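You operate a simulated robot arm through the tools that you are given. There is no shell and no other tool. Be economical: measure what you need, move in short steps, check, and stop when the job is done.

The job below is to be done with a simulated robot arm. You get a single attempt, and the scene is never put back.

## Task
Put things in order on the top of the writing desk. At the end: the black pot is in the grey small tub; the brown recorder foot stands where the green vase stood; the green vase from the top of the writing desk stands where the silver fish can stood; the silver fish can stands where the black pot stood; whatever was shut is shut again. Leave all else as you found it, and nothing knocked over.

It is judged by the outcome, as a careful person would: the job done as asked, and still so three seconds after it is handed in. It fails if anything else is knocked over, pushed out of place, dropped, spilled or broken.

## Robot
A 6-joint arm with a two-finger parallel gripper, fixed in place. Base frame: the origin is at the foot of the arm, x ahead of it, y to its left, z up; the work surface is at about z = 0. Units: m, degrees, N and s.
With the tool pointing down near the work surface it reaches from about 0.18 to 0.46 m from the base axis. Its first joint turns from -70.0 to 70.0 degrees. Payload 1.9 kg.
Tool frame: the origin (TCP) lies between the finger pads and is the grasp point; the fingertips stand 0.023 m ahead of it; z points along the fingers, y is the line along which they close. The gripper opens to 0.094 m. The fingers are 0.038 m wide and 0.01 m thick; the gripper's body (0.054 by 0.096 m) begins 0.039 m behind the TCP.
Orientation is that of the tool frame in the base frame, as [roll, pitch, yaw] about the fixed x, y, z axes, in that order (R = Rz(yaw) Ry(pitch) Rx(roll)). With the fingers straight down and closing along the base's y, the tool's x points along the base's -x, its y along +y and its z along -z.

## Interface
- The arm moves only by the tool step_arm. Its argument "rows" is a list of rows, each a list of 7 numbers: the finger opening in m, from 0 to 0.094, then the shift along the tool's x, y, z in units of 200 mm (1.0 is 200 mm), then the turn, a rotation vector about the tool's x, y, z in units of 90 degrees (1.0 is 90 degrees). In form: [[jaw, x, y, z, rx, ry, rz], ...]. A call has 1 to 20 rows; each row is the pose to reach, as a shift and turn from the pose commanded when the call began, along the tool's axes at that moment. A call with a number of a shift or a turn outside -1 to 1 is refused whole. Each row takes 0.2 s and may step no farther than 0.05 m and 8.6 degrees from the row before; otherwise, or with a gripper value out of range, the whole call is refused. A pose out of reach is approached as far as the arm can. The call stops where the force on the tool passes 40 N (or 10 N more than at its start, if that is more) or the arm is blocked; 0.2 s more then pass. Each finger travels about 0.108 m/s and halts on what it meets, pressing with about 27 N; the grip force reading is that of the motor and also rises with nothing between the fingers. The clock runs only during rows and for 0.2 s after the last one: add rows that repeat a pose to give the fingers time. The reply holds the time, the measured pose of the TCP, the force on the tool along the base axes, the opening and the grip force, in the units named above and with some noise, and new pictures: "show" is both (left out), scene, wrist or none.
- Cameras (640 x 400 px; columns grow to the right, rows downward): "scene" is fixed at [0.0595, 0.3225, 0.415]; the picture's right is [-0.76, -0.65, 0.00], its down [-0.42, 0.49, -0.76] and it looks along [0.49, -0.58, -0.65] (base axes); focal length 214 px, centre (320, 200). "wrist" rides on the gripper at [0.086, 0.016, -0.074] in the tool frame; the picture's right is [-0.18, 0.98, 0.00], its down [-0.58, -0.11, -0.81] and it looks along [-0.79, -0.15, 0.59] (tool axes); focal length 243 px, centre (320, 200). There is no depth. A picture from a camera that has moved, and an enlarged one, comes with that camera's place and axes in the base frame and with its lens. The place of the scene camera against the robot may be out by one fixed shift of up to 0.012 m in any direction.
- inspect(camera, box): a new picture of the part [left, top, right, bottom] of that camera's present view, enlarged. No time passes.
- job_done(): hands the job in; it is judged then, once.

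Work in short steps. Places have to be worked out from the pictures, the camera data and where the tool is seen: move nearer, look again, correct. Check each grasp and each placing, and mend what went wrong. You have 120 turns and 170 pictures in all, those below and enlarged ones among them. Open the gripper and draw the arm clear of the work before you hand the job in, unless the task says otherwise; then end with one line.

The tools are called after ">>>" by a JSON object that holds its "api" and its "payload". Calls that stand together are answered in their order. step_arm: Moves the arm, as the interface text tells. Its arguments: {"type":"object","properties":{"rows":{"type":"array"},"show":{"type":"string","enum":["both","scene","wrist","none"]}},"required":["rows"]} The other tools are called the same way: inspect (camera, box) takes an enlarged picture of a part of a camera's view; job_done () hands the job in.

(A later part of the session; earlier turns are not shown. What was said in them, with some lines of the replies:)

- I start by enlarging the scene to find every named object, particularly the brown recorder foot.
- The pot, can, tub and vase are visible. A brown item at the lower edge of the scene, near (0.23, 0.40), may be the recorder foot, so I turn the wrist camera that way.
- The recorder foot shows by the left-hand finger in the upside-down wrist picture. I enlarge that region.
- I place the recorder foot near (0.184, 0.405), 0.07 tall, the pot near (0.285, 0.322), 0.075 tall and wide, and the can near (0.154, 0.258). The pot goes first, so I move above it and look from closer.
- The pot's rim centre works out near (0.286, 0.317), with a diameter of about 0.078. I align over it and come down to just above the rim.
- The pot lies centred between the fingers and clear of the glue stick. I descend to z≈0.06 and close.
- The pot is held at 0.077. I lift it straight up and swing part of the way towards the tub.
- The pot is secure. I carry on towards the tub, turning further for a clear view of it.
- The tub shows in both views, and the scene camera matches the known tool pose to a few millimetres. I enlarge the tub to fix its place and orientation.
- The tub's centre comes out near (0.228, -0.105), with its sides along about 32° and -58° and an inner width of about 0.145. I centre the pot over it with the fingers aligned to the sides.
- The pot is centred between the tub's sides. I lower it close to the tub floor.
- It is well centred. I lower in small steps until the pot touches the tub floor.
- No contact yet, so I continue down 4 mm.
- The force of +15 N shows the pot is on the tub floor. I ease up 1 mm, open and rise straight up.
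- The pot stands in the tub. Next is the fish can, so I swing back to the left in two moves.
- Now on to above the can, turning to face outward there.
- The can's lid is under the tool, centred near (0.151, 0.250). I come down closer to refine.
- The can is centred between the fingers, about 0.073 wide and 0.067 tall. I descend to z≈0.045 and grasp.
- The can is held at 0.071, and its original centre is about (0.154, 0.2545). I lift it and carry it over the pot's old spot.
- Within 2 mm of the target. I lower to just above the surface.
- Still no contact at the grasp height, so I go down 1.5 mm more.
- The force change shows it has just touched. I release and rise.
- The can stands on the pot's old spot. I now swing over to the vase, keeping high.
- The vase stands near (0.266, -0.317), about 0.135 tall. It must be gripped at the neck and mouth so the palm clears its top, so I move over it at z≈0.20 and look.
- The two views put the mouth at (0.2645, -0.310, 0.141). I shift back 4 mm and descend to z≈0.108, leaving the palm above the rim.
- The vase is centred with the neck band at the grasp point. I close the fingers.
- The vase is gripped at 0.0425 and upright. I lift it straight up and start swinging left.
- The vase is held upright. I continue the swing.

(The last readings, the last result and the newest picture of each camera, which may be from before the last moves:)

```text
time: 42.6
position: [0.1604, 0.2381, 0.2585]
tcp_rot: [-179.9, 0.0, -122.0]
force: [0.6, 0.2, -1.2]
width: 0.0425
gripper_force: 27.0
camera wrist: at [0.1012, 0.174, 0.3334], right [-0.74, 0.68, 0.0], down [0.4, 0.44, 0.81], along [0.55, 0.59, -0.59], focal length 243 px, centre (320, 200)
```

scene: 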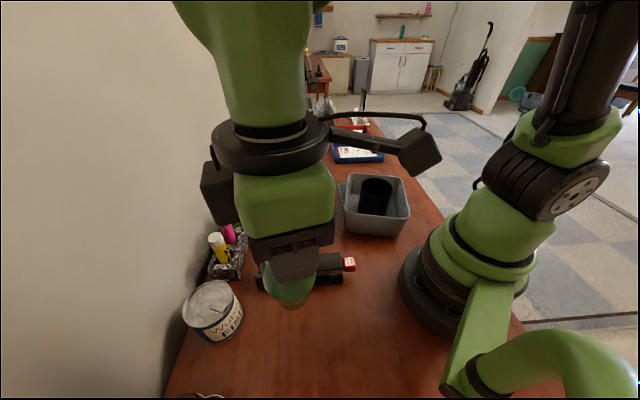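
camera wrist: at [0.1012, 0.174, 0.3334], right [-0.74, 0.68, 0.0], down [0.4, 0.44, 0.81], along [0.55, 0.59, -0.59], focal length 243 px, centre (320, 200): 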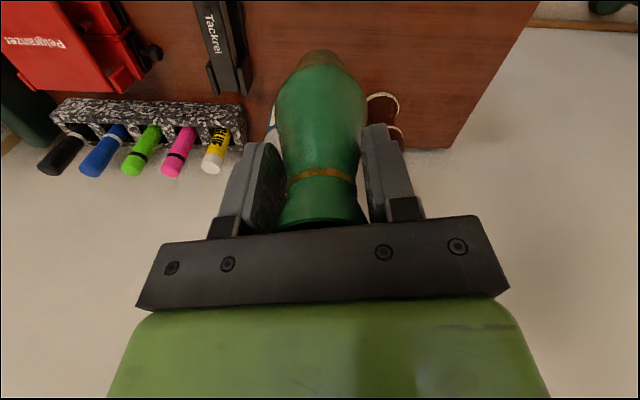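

I correct to (0.154, 0.2545) and lower to just above the desk.

>>> {"api": "step_arm", "payload": {"rows": [[0.025, -0.052, 0.07, 0, 0, 0, 0], [0.025, -0.052, 0.07, 0.2, 0, 0, 0], [0.025, -0.052, 0.07, 0.4, 0, 0, 0], [0.025, -0.052, 0.07, 0.6, 0, 0, 0], [0.025, -0.052, 0.07, 0.7, 0, 0, 0], [0.025, -0.052, 0.07, 0.7, 0, 0, 0]]}}

```text
time: 44.0
position: [0.1552, 0.252, 0.1183]
tcp_rot: [-179.9, 0.0, -122.1]
force: [0.0, 0.2, -1.2]
width: 0.0424
gripper_force: 27.0
camera wrist: at [0.095, 0.1888, 0.1927], right [-0.73, 0.68, 0.0], down [0.4, 0.43, 0.81], along [0.55, 0.59, -0.59], focal length 243 px, centre (320, 200)
```

scene: 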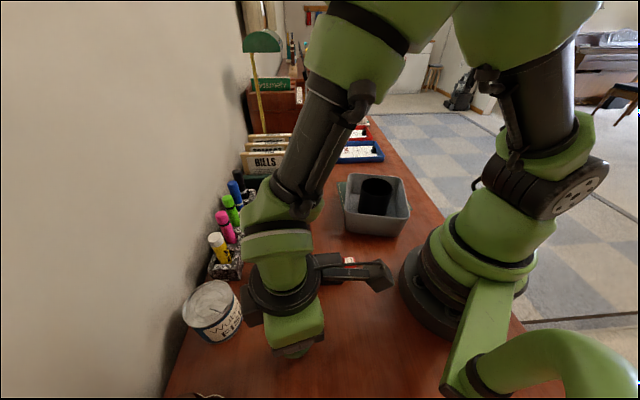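
wrist: 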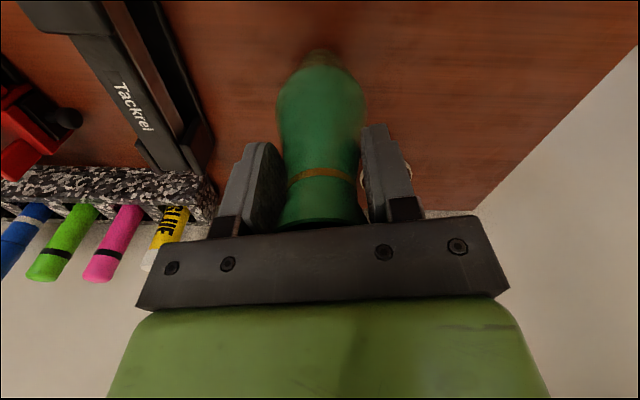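

>>> {"api": "step_arm", "payload": {"rows": [[0.025, -0.01, 0.005, 0.02, 0, 0, 0], [0.025, -0.01, 0.005, 0.038, 0, 0, 0], [0.025, -0.01, 0.005, 0.038, 0, 0, 0]], "show": "none"}}

```text
time: 44.8
position: [0.1539, 0.2546, 0.1102]
tcp_rot: [180.0, 0.0, -122.1]
force: [-0.6, 0.0, -1.4]
width: 0.0426
gripper_force: 27.0
```

No contact yet, so I ease down 2 mm.

>>> {"api": "step_arm", "payload": {"rows": [[0.025, 0, 0, 0.005, 0, 0, 0], [0.025, 0, 0, 0.01, 0, 0, 0], [0.025, 0, 0, 0.01, 0, 0, 0]], "show": "none"}}

```text
time: 45.6
position: [0.1551, 0.2539, 0.1095]
tcp_rot: [-180.0, 0.0, -122.0]
force: [-1.2, -0.6, 6.4]
width: 0.0422
gripper_force: 27.2
```

Contact is made (+6 N). I open the fingers and check before rising.

>>> {"api": "step_arm", "payload": {"rows": [[0.025, 0, 0, -0.003, 0, 0, 0], [0.05, 0, 0, -0.003, 0, 0, 0], [0.075, 0, 0, -0.003, 0, 0, 0], [0.09, 0, 0, -0.003, 0, 0, 0], [0.09, 0, 0, -0.003, 0, 0, 0], [0.09, 0, 0, -0.15, 0, 0, 0], [0.09, 0, 0, -0.35, 0, 0, 0], [0.09, 0, 0, -0.55, 0, 0, 0], [0.09, 0, 0, -0.6, 0, 0, 0]]}}

```text
time: 47.6
position: [0.1559, 0.2532, 0.2309]
tcp_rot: [-179.9, 0.0, -122.1]
force: [-0.4, 0.1, 0.7]
width: 0.0899
gripper_force: 0.1
camera wrist: at [0.0961, 0.1897, 0.3047], right [-0.74, 0.68, 0.0], down [0.4, 0.44, 0.81], along [0.55, 0.59, -0.59], focal length 243 px, centre (320, 200)
```

scene: 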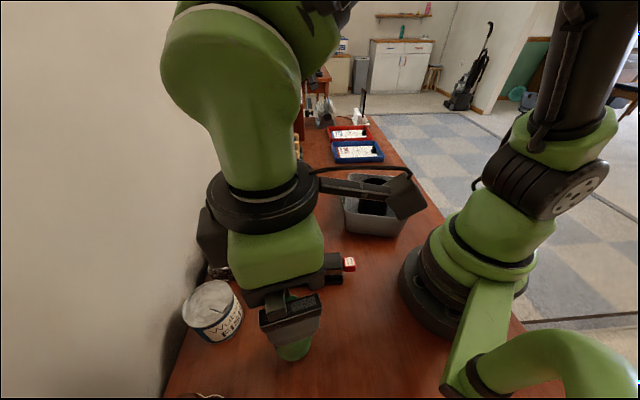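
wrist: 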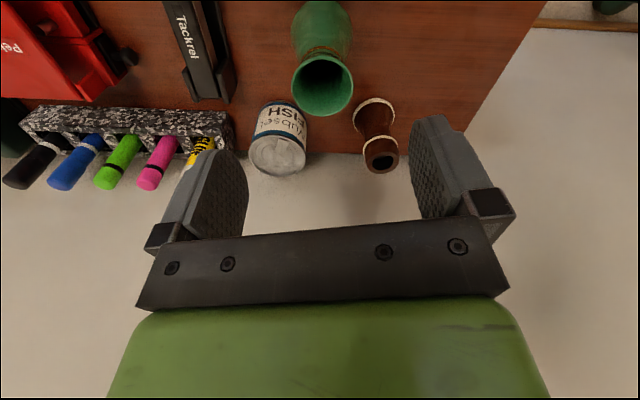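

The vase stands on the can's old spot. I enlarge the recorder foot to locate it.

>>> {"api": "inspect", "payload": {"camera": "wrist", "box": [320, 70, 440, 190]}}

```text
3.33 times, centred on (380, 130) of wrist
camera zoom: at [0.0961, 0.1897, 0.3047], right [-0.74, 0.68, 0.0], down [0.4, 0.44, 0.81], along [0.55, 0.59, -0.59], focal length 809 px, centre (120, 433)
```

zoom: 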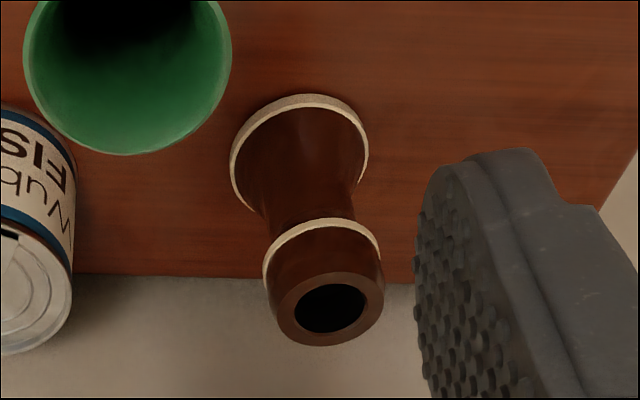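

The recorder foot comes out at (0.182, 0.3935), about 0.097 tall with a 0.043 top. I move over it, keeping high above the vase.

>>> {"api": "step_arm", "payload": {"rows": [[0.09, -0.166, 0.066, 0, 0, 0, 0], [0.09, -0.332, 0.132, 0, 0, 0, 0], [0.09, -0.498, 0.198, 0, 0, 0, 0], [0.09, -0.664, 0.263, 0, 0, 0, 0], [0.09, -0.664, 0.263, 0.2, 0, 0, 0], [0.09, -0.664, 0.263, 0.3, 0, 0, 0], [0.09, -0.664, 0.263, 0.3, 0, 0, 0]]}}

```text
time: 49.2
position: [0.1799, 0.3943, 0.1704]
tcp_rot: [-180.0, 0.0, -122.1]
force: [-0.4, -0.3, -1.1]
width: 0.0901
gripper_force: 0.0
camera wrist: at [0.1214, 0.33, 0.2442], right [-0.74, 0.68, 0.0], down [0.4, 0.43, 0.81], along [0.55, 0.59, -0.59], focal length 243 px, centre (320, 200)
```

scene: 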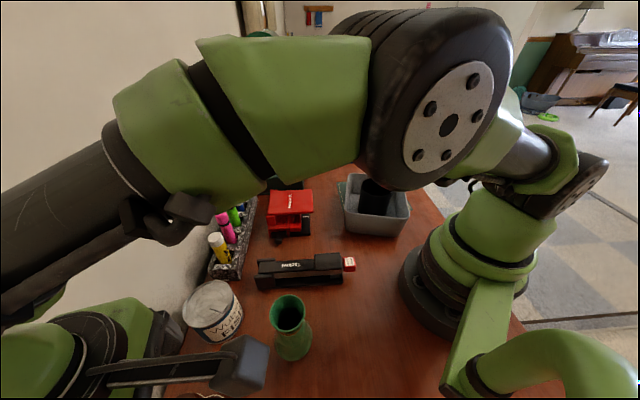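
wrist: 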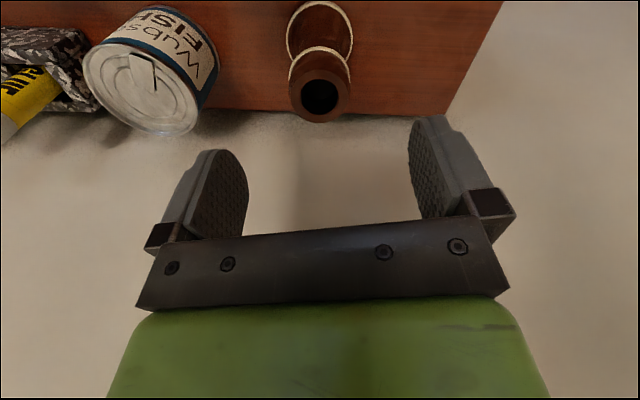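

It is centred under the tool. I descend to z≈0.07 and close on the top section.

>>> {"api": "step_arm", "payload": {"rows": [[0.09, -0.008, 0, 0.15, 0, 0, 0], [0.09, -0.008, 0, 0.3, 0, 0, 0], [0.09, -0.008, 0, 0.45, 0, 0, 0], [0.09, -0.008, 0, 0.49, 0, 0, 0], [0.09, -0.008, 0, 0.49, 0, 0, 0]]}}

```text
time: 50.4
position: [0.1818, 0.394, 0.0713]
tcp_rot: [180.0, 0.0, -122.1]
force: [0.2, -0.1, -0.6]
width: 0.0901
gripper_force: 0.0
camera wrist: at [0.1225, 0.331, 0.1449], right [-0.73, 0.68, 0.0], down [0.4, 0.43, 0.81], along [0.55, 0.59, -0.59], focal length 243 px, centre (320, 200)
```

scene: 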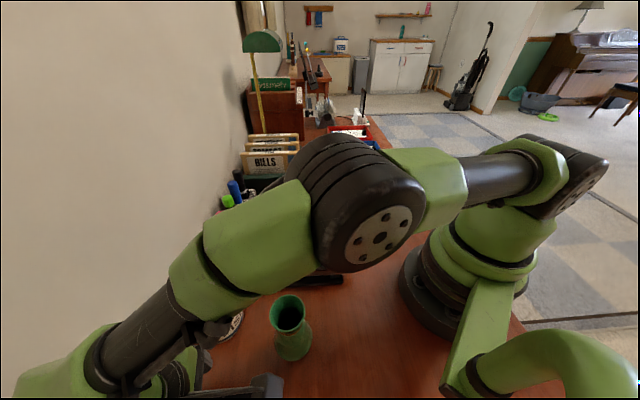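
wrist: 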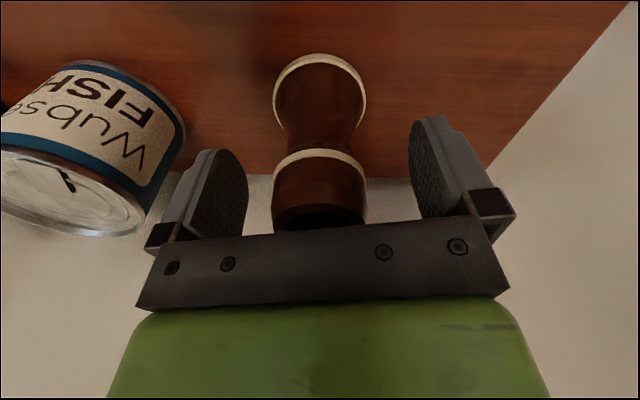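

The recorder foot is nicely centred, so I close.

>>> {"api": "step_arm", "payload": {"rows": [[0.07, 0, 0, 0, 0, 0, 0], [0.05, 0, 0, 0, 0, 0, 0], [0.03, 0, 0, 0, 0, 0, 0], [0.025, 0, 0, 0, 0, 0, 0], [0.025, 0, 0, 0, 0, 0, 0]], "show": "wrist"}}

```text
time: 51.6
position: [0.1824, 0.395, 0.0722]
tcp_rot: [-180.0, 0.0, -122.1]
force: [0.1, 1.1, 0.3]
width: 0.0406
gripper_force: 27.0
camera wrist: at [0.1225, 0.331, 0.1451], right [-0.74, 0.68, 0.0], down [0.4, 0.43, 0.81], along [0.55, 0.59, -0.59], focal length 243 px, centre (320, 200)
```

wrist: 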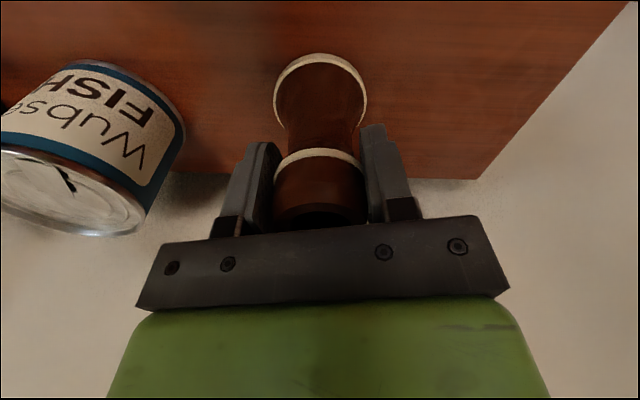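

Gripped at 0.0406. I lift it high enough to pass well above the vase and can.

>>> {"api": "step_arm", "payload": {"rows": [[0.025, 0, 0, -0.1, 0, 0, 0], [0.025, 0, 0, -0.3, 0, 0, 0], [0.025, 0, 0, -0.5, 0, 0, 0], [0.025, 0, 0, -0.7, 0, 0, 0], [0.025, 0, 0, -0.95, 0, 0, 0], [0.025, 0, 0, -0.95, 0, 0, 0]]}}

```text
time: 53.0
position: [0.1819, 0.3936, 0.2615]
tcp_rot: [-180.0, 0.1, -122.0]
force: [-0.4, 0.4, -0.5]
width: 0.0406
gripper_force: 27.2
camera wrist: at [0.123, 0.3297, 0.3367], right [-0.74, 0.68, 0.0], down [0.4, 0.43, 0.81], along [0.55, 0.59, -0.59], focal length 243 px, centre (320, 200)
```

scene: 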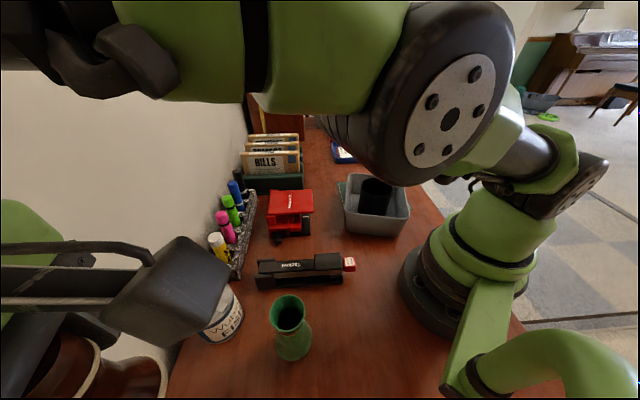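
wrist: 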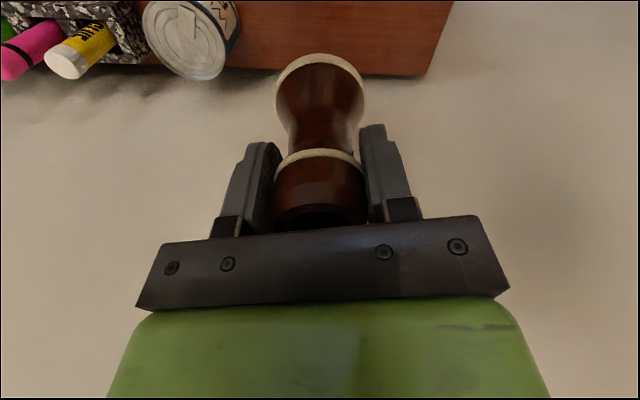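

The foot is lifted securely. I move towards the middle of the desk.

>>> {"api": "step_arm", "payload": {"rows": [[0.025, 0.11, -0.127, 0, 0, 0, 0.052], [0.025, 0.22, -0.253, 0, 0, 0, 0.104], [0.025, 0.335, -0.38, 0, 0, 0, 0.155], [0.025, 0.45, -0.507, 0, 0, 0, 0.207], [0.025, 0.56, -0.633, 0, 0, 0, 0.258], [0.025, 0.67, -0.76, 0, 0, 0, 0.31], [0.025, 0.67, -0.76, 0, 0, 0, 0.31]], "show": "none"}}

```text
time: 54.6
position: [0.2382, 0.202, 0.2631]
tcp_rot: [-180.0, 0.0, -150.0]
force: [0.3, -0.5, -0.7]
width: 0.0407
gripper_force: 26.9
```

>>> {"api": "step_arm", "payload": {"rows": [[0.025, 0.072, -0.162, 0, 0, 0, 0.083], [0.025, 0.145, -0.324, 0, 0, 0, 0.167], [0.025, 0.217, -0.486, 0, 0, 0, 0.25], [0.025, 0.29, -0.649, 0, 0, 0, 0.333], [0.025, 0.362, -0.811, 0, 0, 0, 0.417], [0.025, 0.435, -0.973, 0, 0, 0, 0.5], [0.025, 0.435, -0.973, 0, 0, 0, 0.5]], "show": "none"}}

```text
time: 56.2
position: [0.2608, -0.0103, 0.2624]
tcp_rot: [180.0, 0.0, 165.0]
force: [0.1, -0.1, -0.4]
width: 0.041
gripper_force: 26.6
```

>>> {"api": "step_arm", "payload": {"rows": [[0.025, -0.053, -0.182, 0, 0, 0, 0.077], [0.025, -0.106, -0.365, 0, 0, 0, 0.153], [0.025, -0.159, -0.547, 0, 0, 0, 0.23], [0.025, -0.212, -0.73, 0, 0, 0, 0.306], [0.025, -0.265, -0.912, 0, 0, 0, 0.383], [0.025, -0.265, -0.912, 0, 0, 0, 0.383]]}}

```text
time: 57.6
position: [0.2646, -0.2003, 0.2617]
tcp_rot: [-180.0, 0.1, 130.5]
force: [0.3, -0.3, 0.7]
width: 0.0407
gripper_force: 26.8
camera wrist: at [0.2216, -0.1221, 0.3373], right [0.87, 0.5, 0.0], down [0.29, -0.51, 0.81], along [0.4, -0.7, -0.59], focal length 243 px, centre (320, 200)
```

scene: 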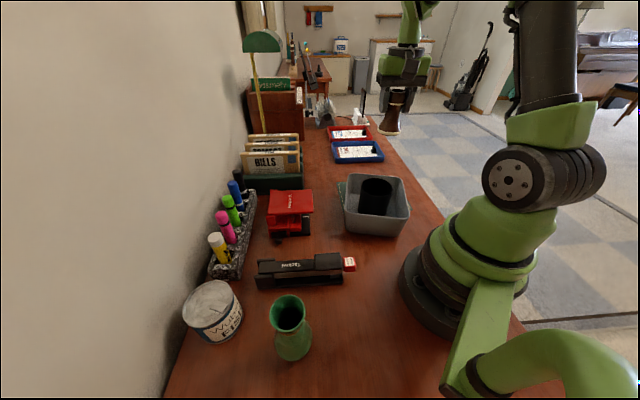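
wrist: 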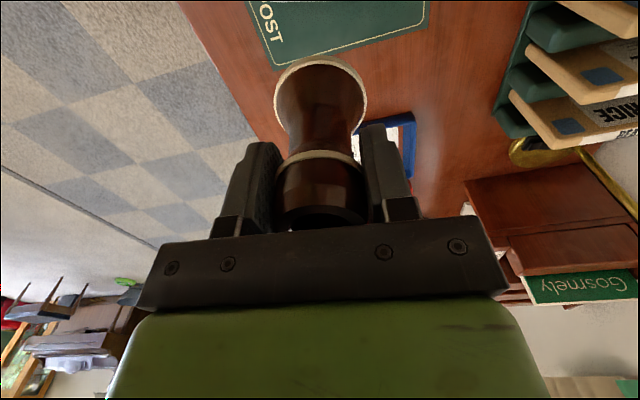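

The foot hangs straight and the desk edge is 0.05 from the target. I move over the vase's old spot (0.2645, -0.3115) and lower to about 1 cm above the desk.

>>> {"api": "step_arm", "payload": {"rows": [[0.025, -0.14, -0.12, 0, 0, 0, 0], [0.025, -0.28, -0.24, 0, 0, 0, 0], [0.025, -0.42, -0.36, 0, 0, 0, 0], [0.025, -0.42, -0.36, 0.2, 0, 0, 0], [0.025, -0.42, -0.36, 0.4, 0, 0, 0], [0.025, -0.42, -0.36, 0.6, 0, 0, 0], [0.025, -0.42, -0.36, 0.8, 0, 0, 0], [0.025, -0.42, -0.36, 0.88, 0, 0, 0], [0.025, -0.42, -0.36, 0.88, 0, 0, 0]]}}

```text
time: 59.6
position: [0.266, -0.311, 0.085]
tcp_rot: [-180.0, 0.1, 130.6]
force: [1.1, 0.3, -0.8]
width: 0.0407
gripper_force: 26.6
camera wrist: at [0.2224, -0.2328, 0.1592], right [0.87, 0.5, 0.0], down [0.3, -0.51, 0.81], along [0.4, -0.7, -0.59], focal length 243 px, centre (320, 200)
```

scene: 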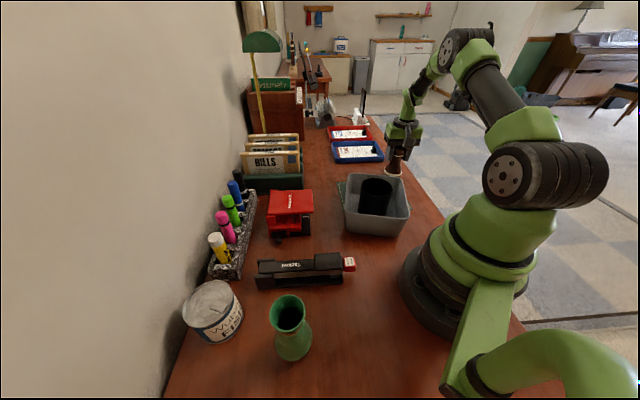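
wrist: 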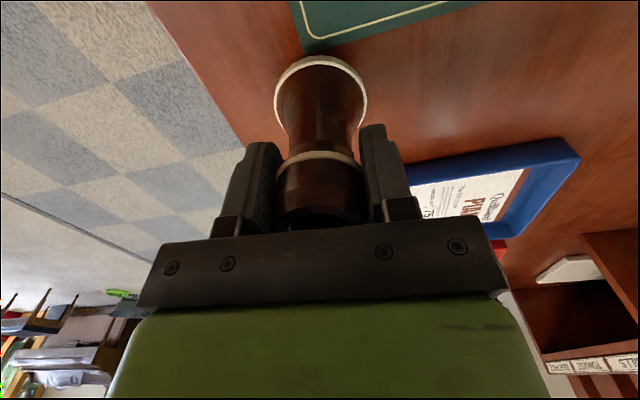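

The mat's corner is about 0.026 from the target, slightly inside the foot's base radius. I shift 6 mm outward so it stands flat on the desk, then lower.

>>> {"api": "step_arm", "payload": {"rows": [[0.025, -0.03, 0.003, 0, 0, 0, 0], [0.025, -0.03, 0.003, 0.03, 0, 0, 0], [0.025, -0.03, 0.003, 0.05, 0, 0, 0], [0.025, -0.03, 0.003, 0.05, 0, 0, 0]]}}

>>> {"api": "inspect", "payload": {"camera": "wrist", "box": [230, 20, 410, 140]}}

```text
time: 60.6
position: [0.2714, -0.3158, 0.0757]
tcp_rot: [179.9, 0.1, 130.6]
force: [-0.3, 0.3, -0.9]
width: 0.0406
gripper_force: 27.1
camera wrist: at [0.2264, -0.2377, 0.1494], right [0.87, 0.5, 0.0], down [0.3, -0.51, 0.81], along [0.4, -0.7, -0.59], focal length 243 px, centre (320, 200)
```

scene: 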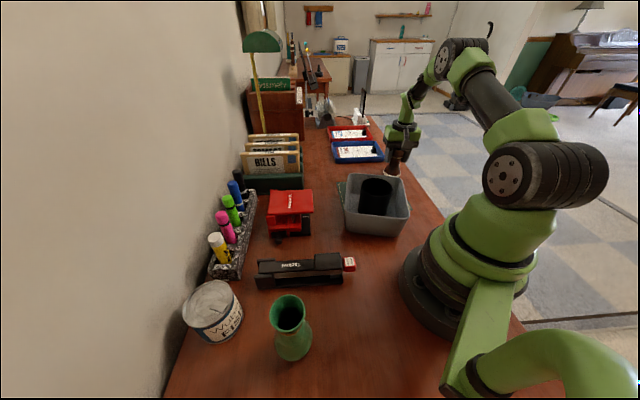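
wrist: 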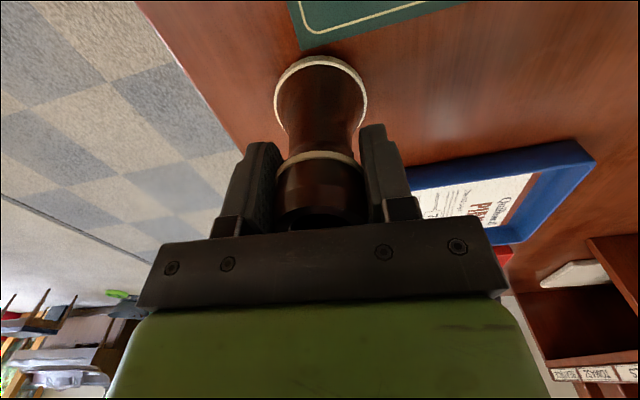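

```text
3.33 times, centred on (320, 80) of wrist
camera zoom: at [0.2264, -0.2377, 0.1494], right [0.87, 0.5, 0.0], down [0.3, -0.51, 0.81], along [0.4, -0.7, -0.59], focal length 809 px, centre (320, 600)
```

zoom: 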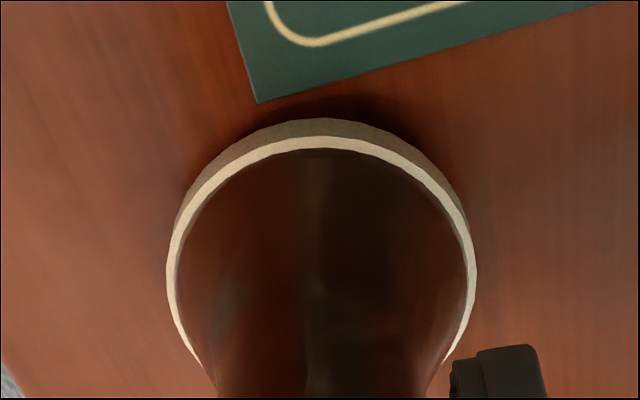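

It is clear of the mat. I lower the last millimetres to contact.

>>> {"api": "step_arm", "payload": {"rows": [[0.025, 0, 0, 0.01, 0, 0, 0], [0.025, 0, 0, 0.018, 0, 0, 0], [0.025, 0, 0, 0.018, 0, 0, 0]], "show": "none"}}

```text
time: 61.4
position: [0.2696, -0.3147, 0.0721]
tcp_rot: [-179.9, 0.0, 130.6]
force: [-0.8, -0.3, -1.4]
width: 0.0407
gripper_force: 27.0
```

>>> {"api": "step_arm", "payload": {"rows": [[0.025, 0, 0, 0.008, 0, 0, 0], [0.025, 0, 0, 0.008, 0, 0, 0]], "show": "none"}}

```text
time: 62.0
position: [0.2702, -0.3156, 0.0704]
tcp_rot: [-179.9, 0.0, 130.5]
force: [-3.5, 1.0, 7.4]
width: 0.0405
gripper_force: 27.0
```

Contact is made. I open and rise straight up.

>>> {"api": "step_arm", "payload": {"rows": [[0.025, 0, 0, -0.003, 0, 0, 0], [0.05, 0, 0, -0.003, 0, 0, 0], [0.075, 0, 0, -0.003, 0, 0, 0], [0.09, 0, 0, -0.003, 0, 0, 0], [0.09, 0, 0, -0.003, 0, 0, 0], [0.09, 0, 0, -0.2, 0, 0, 0], [0.09, 0, 0, -0.4, 0, 0, 0], [0.09, 0, 0, -0.6, 0, 0, 0], [0.09, 0, 0, -0.8, 0, 0, 0], [0.09, 0.2, 0, -0.9, 0, 0, 0], [0.09, 0.4, 0, -0.9, 0, 0, 0], [0.09, 0.6, 0, -0.9, 0, 0, 0], [0.09, 0.6, 0, -0.9, 0, 0, 0]]}}

```text
time: 64.8
position: [0.1905, -0.2225, 0.2486]
tcp_rot: [180.0, -0.1, 130.5]
force: [0.2, 0.2, 0.7]
width: 0.0898
gripper_force: 0.0
camera wrist: at [0.1468, -0.1448, 0.3239], right [0.87, 0.5, 0.0], down [0.29, -0.51, 0.81], along [0.4, -0.7, -0.59], focal length 243 px, centre (320, 200)
```

scene: 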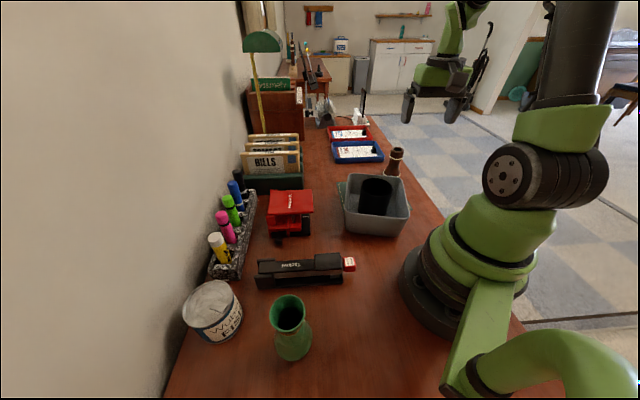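
wrist: 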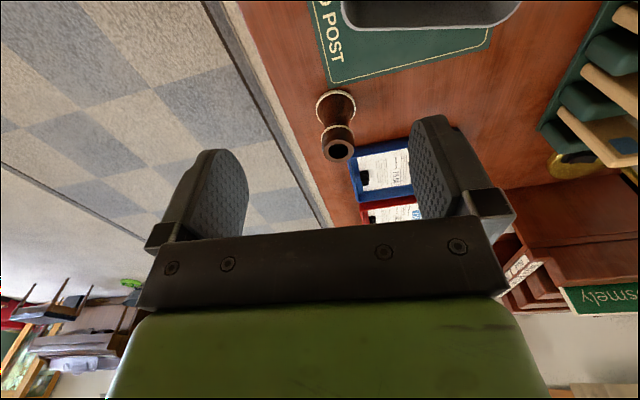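

All four items stand upright in their places, nothing else appears disturbed, nothing needed opening, and the arm is clear with the gripper open. I hand the job in.

>>> {"api": "job_done", "payload": {}}

```text
The job is handed in.
```

The job is handed in: the pot is in the tub, the can stands where the pot was, the vase where the can was, and the recorder foot about 6 mm off the vase's old spot so it sits flat beside the green mat; nothing had to be opened.
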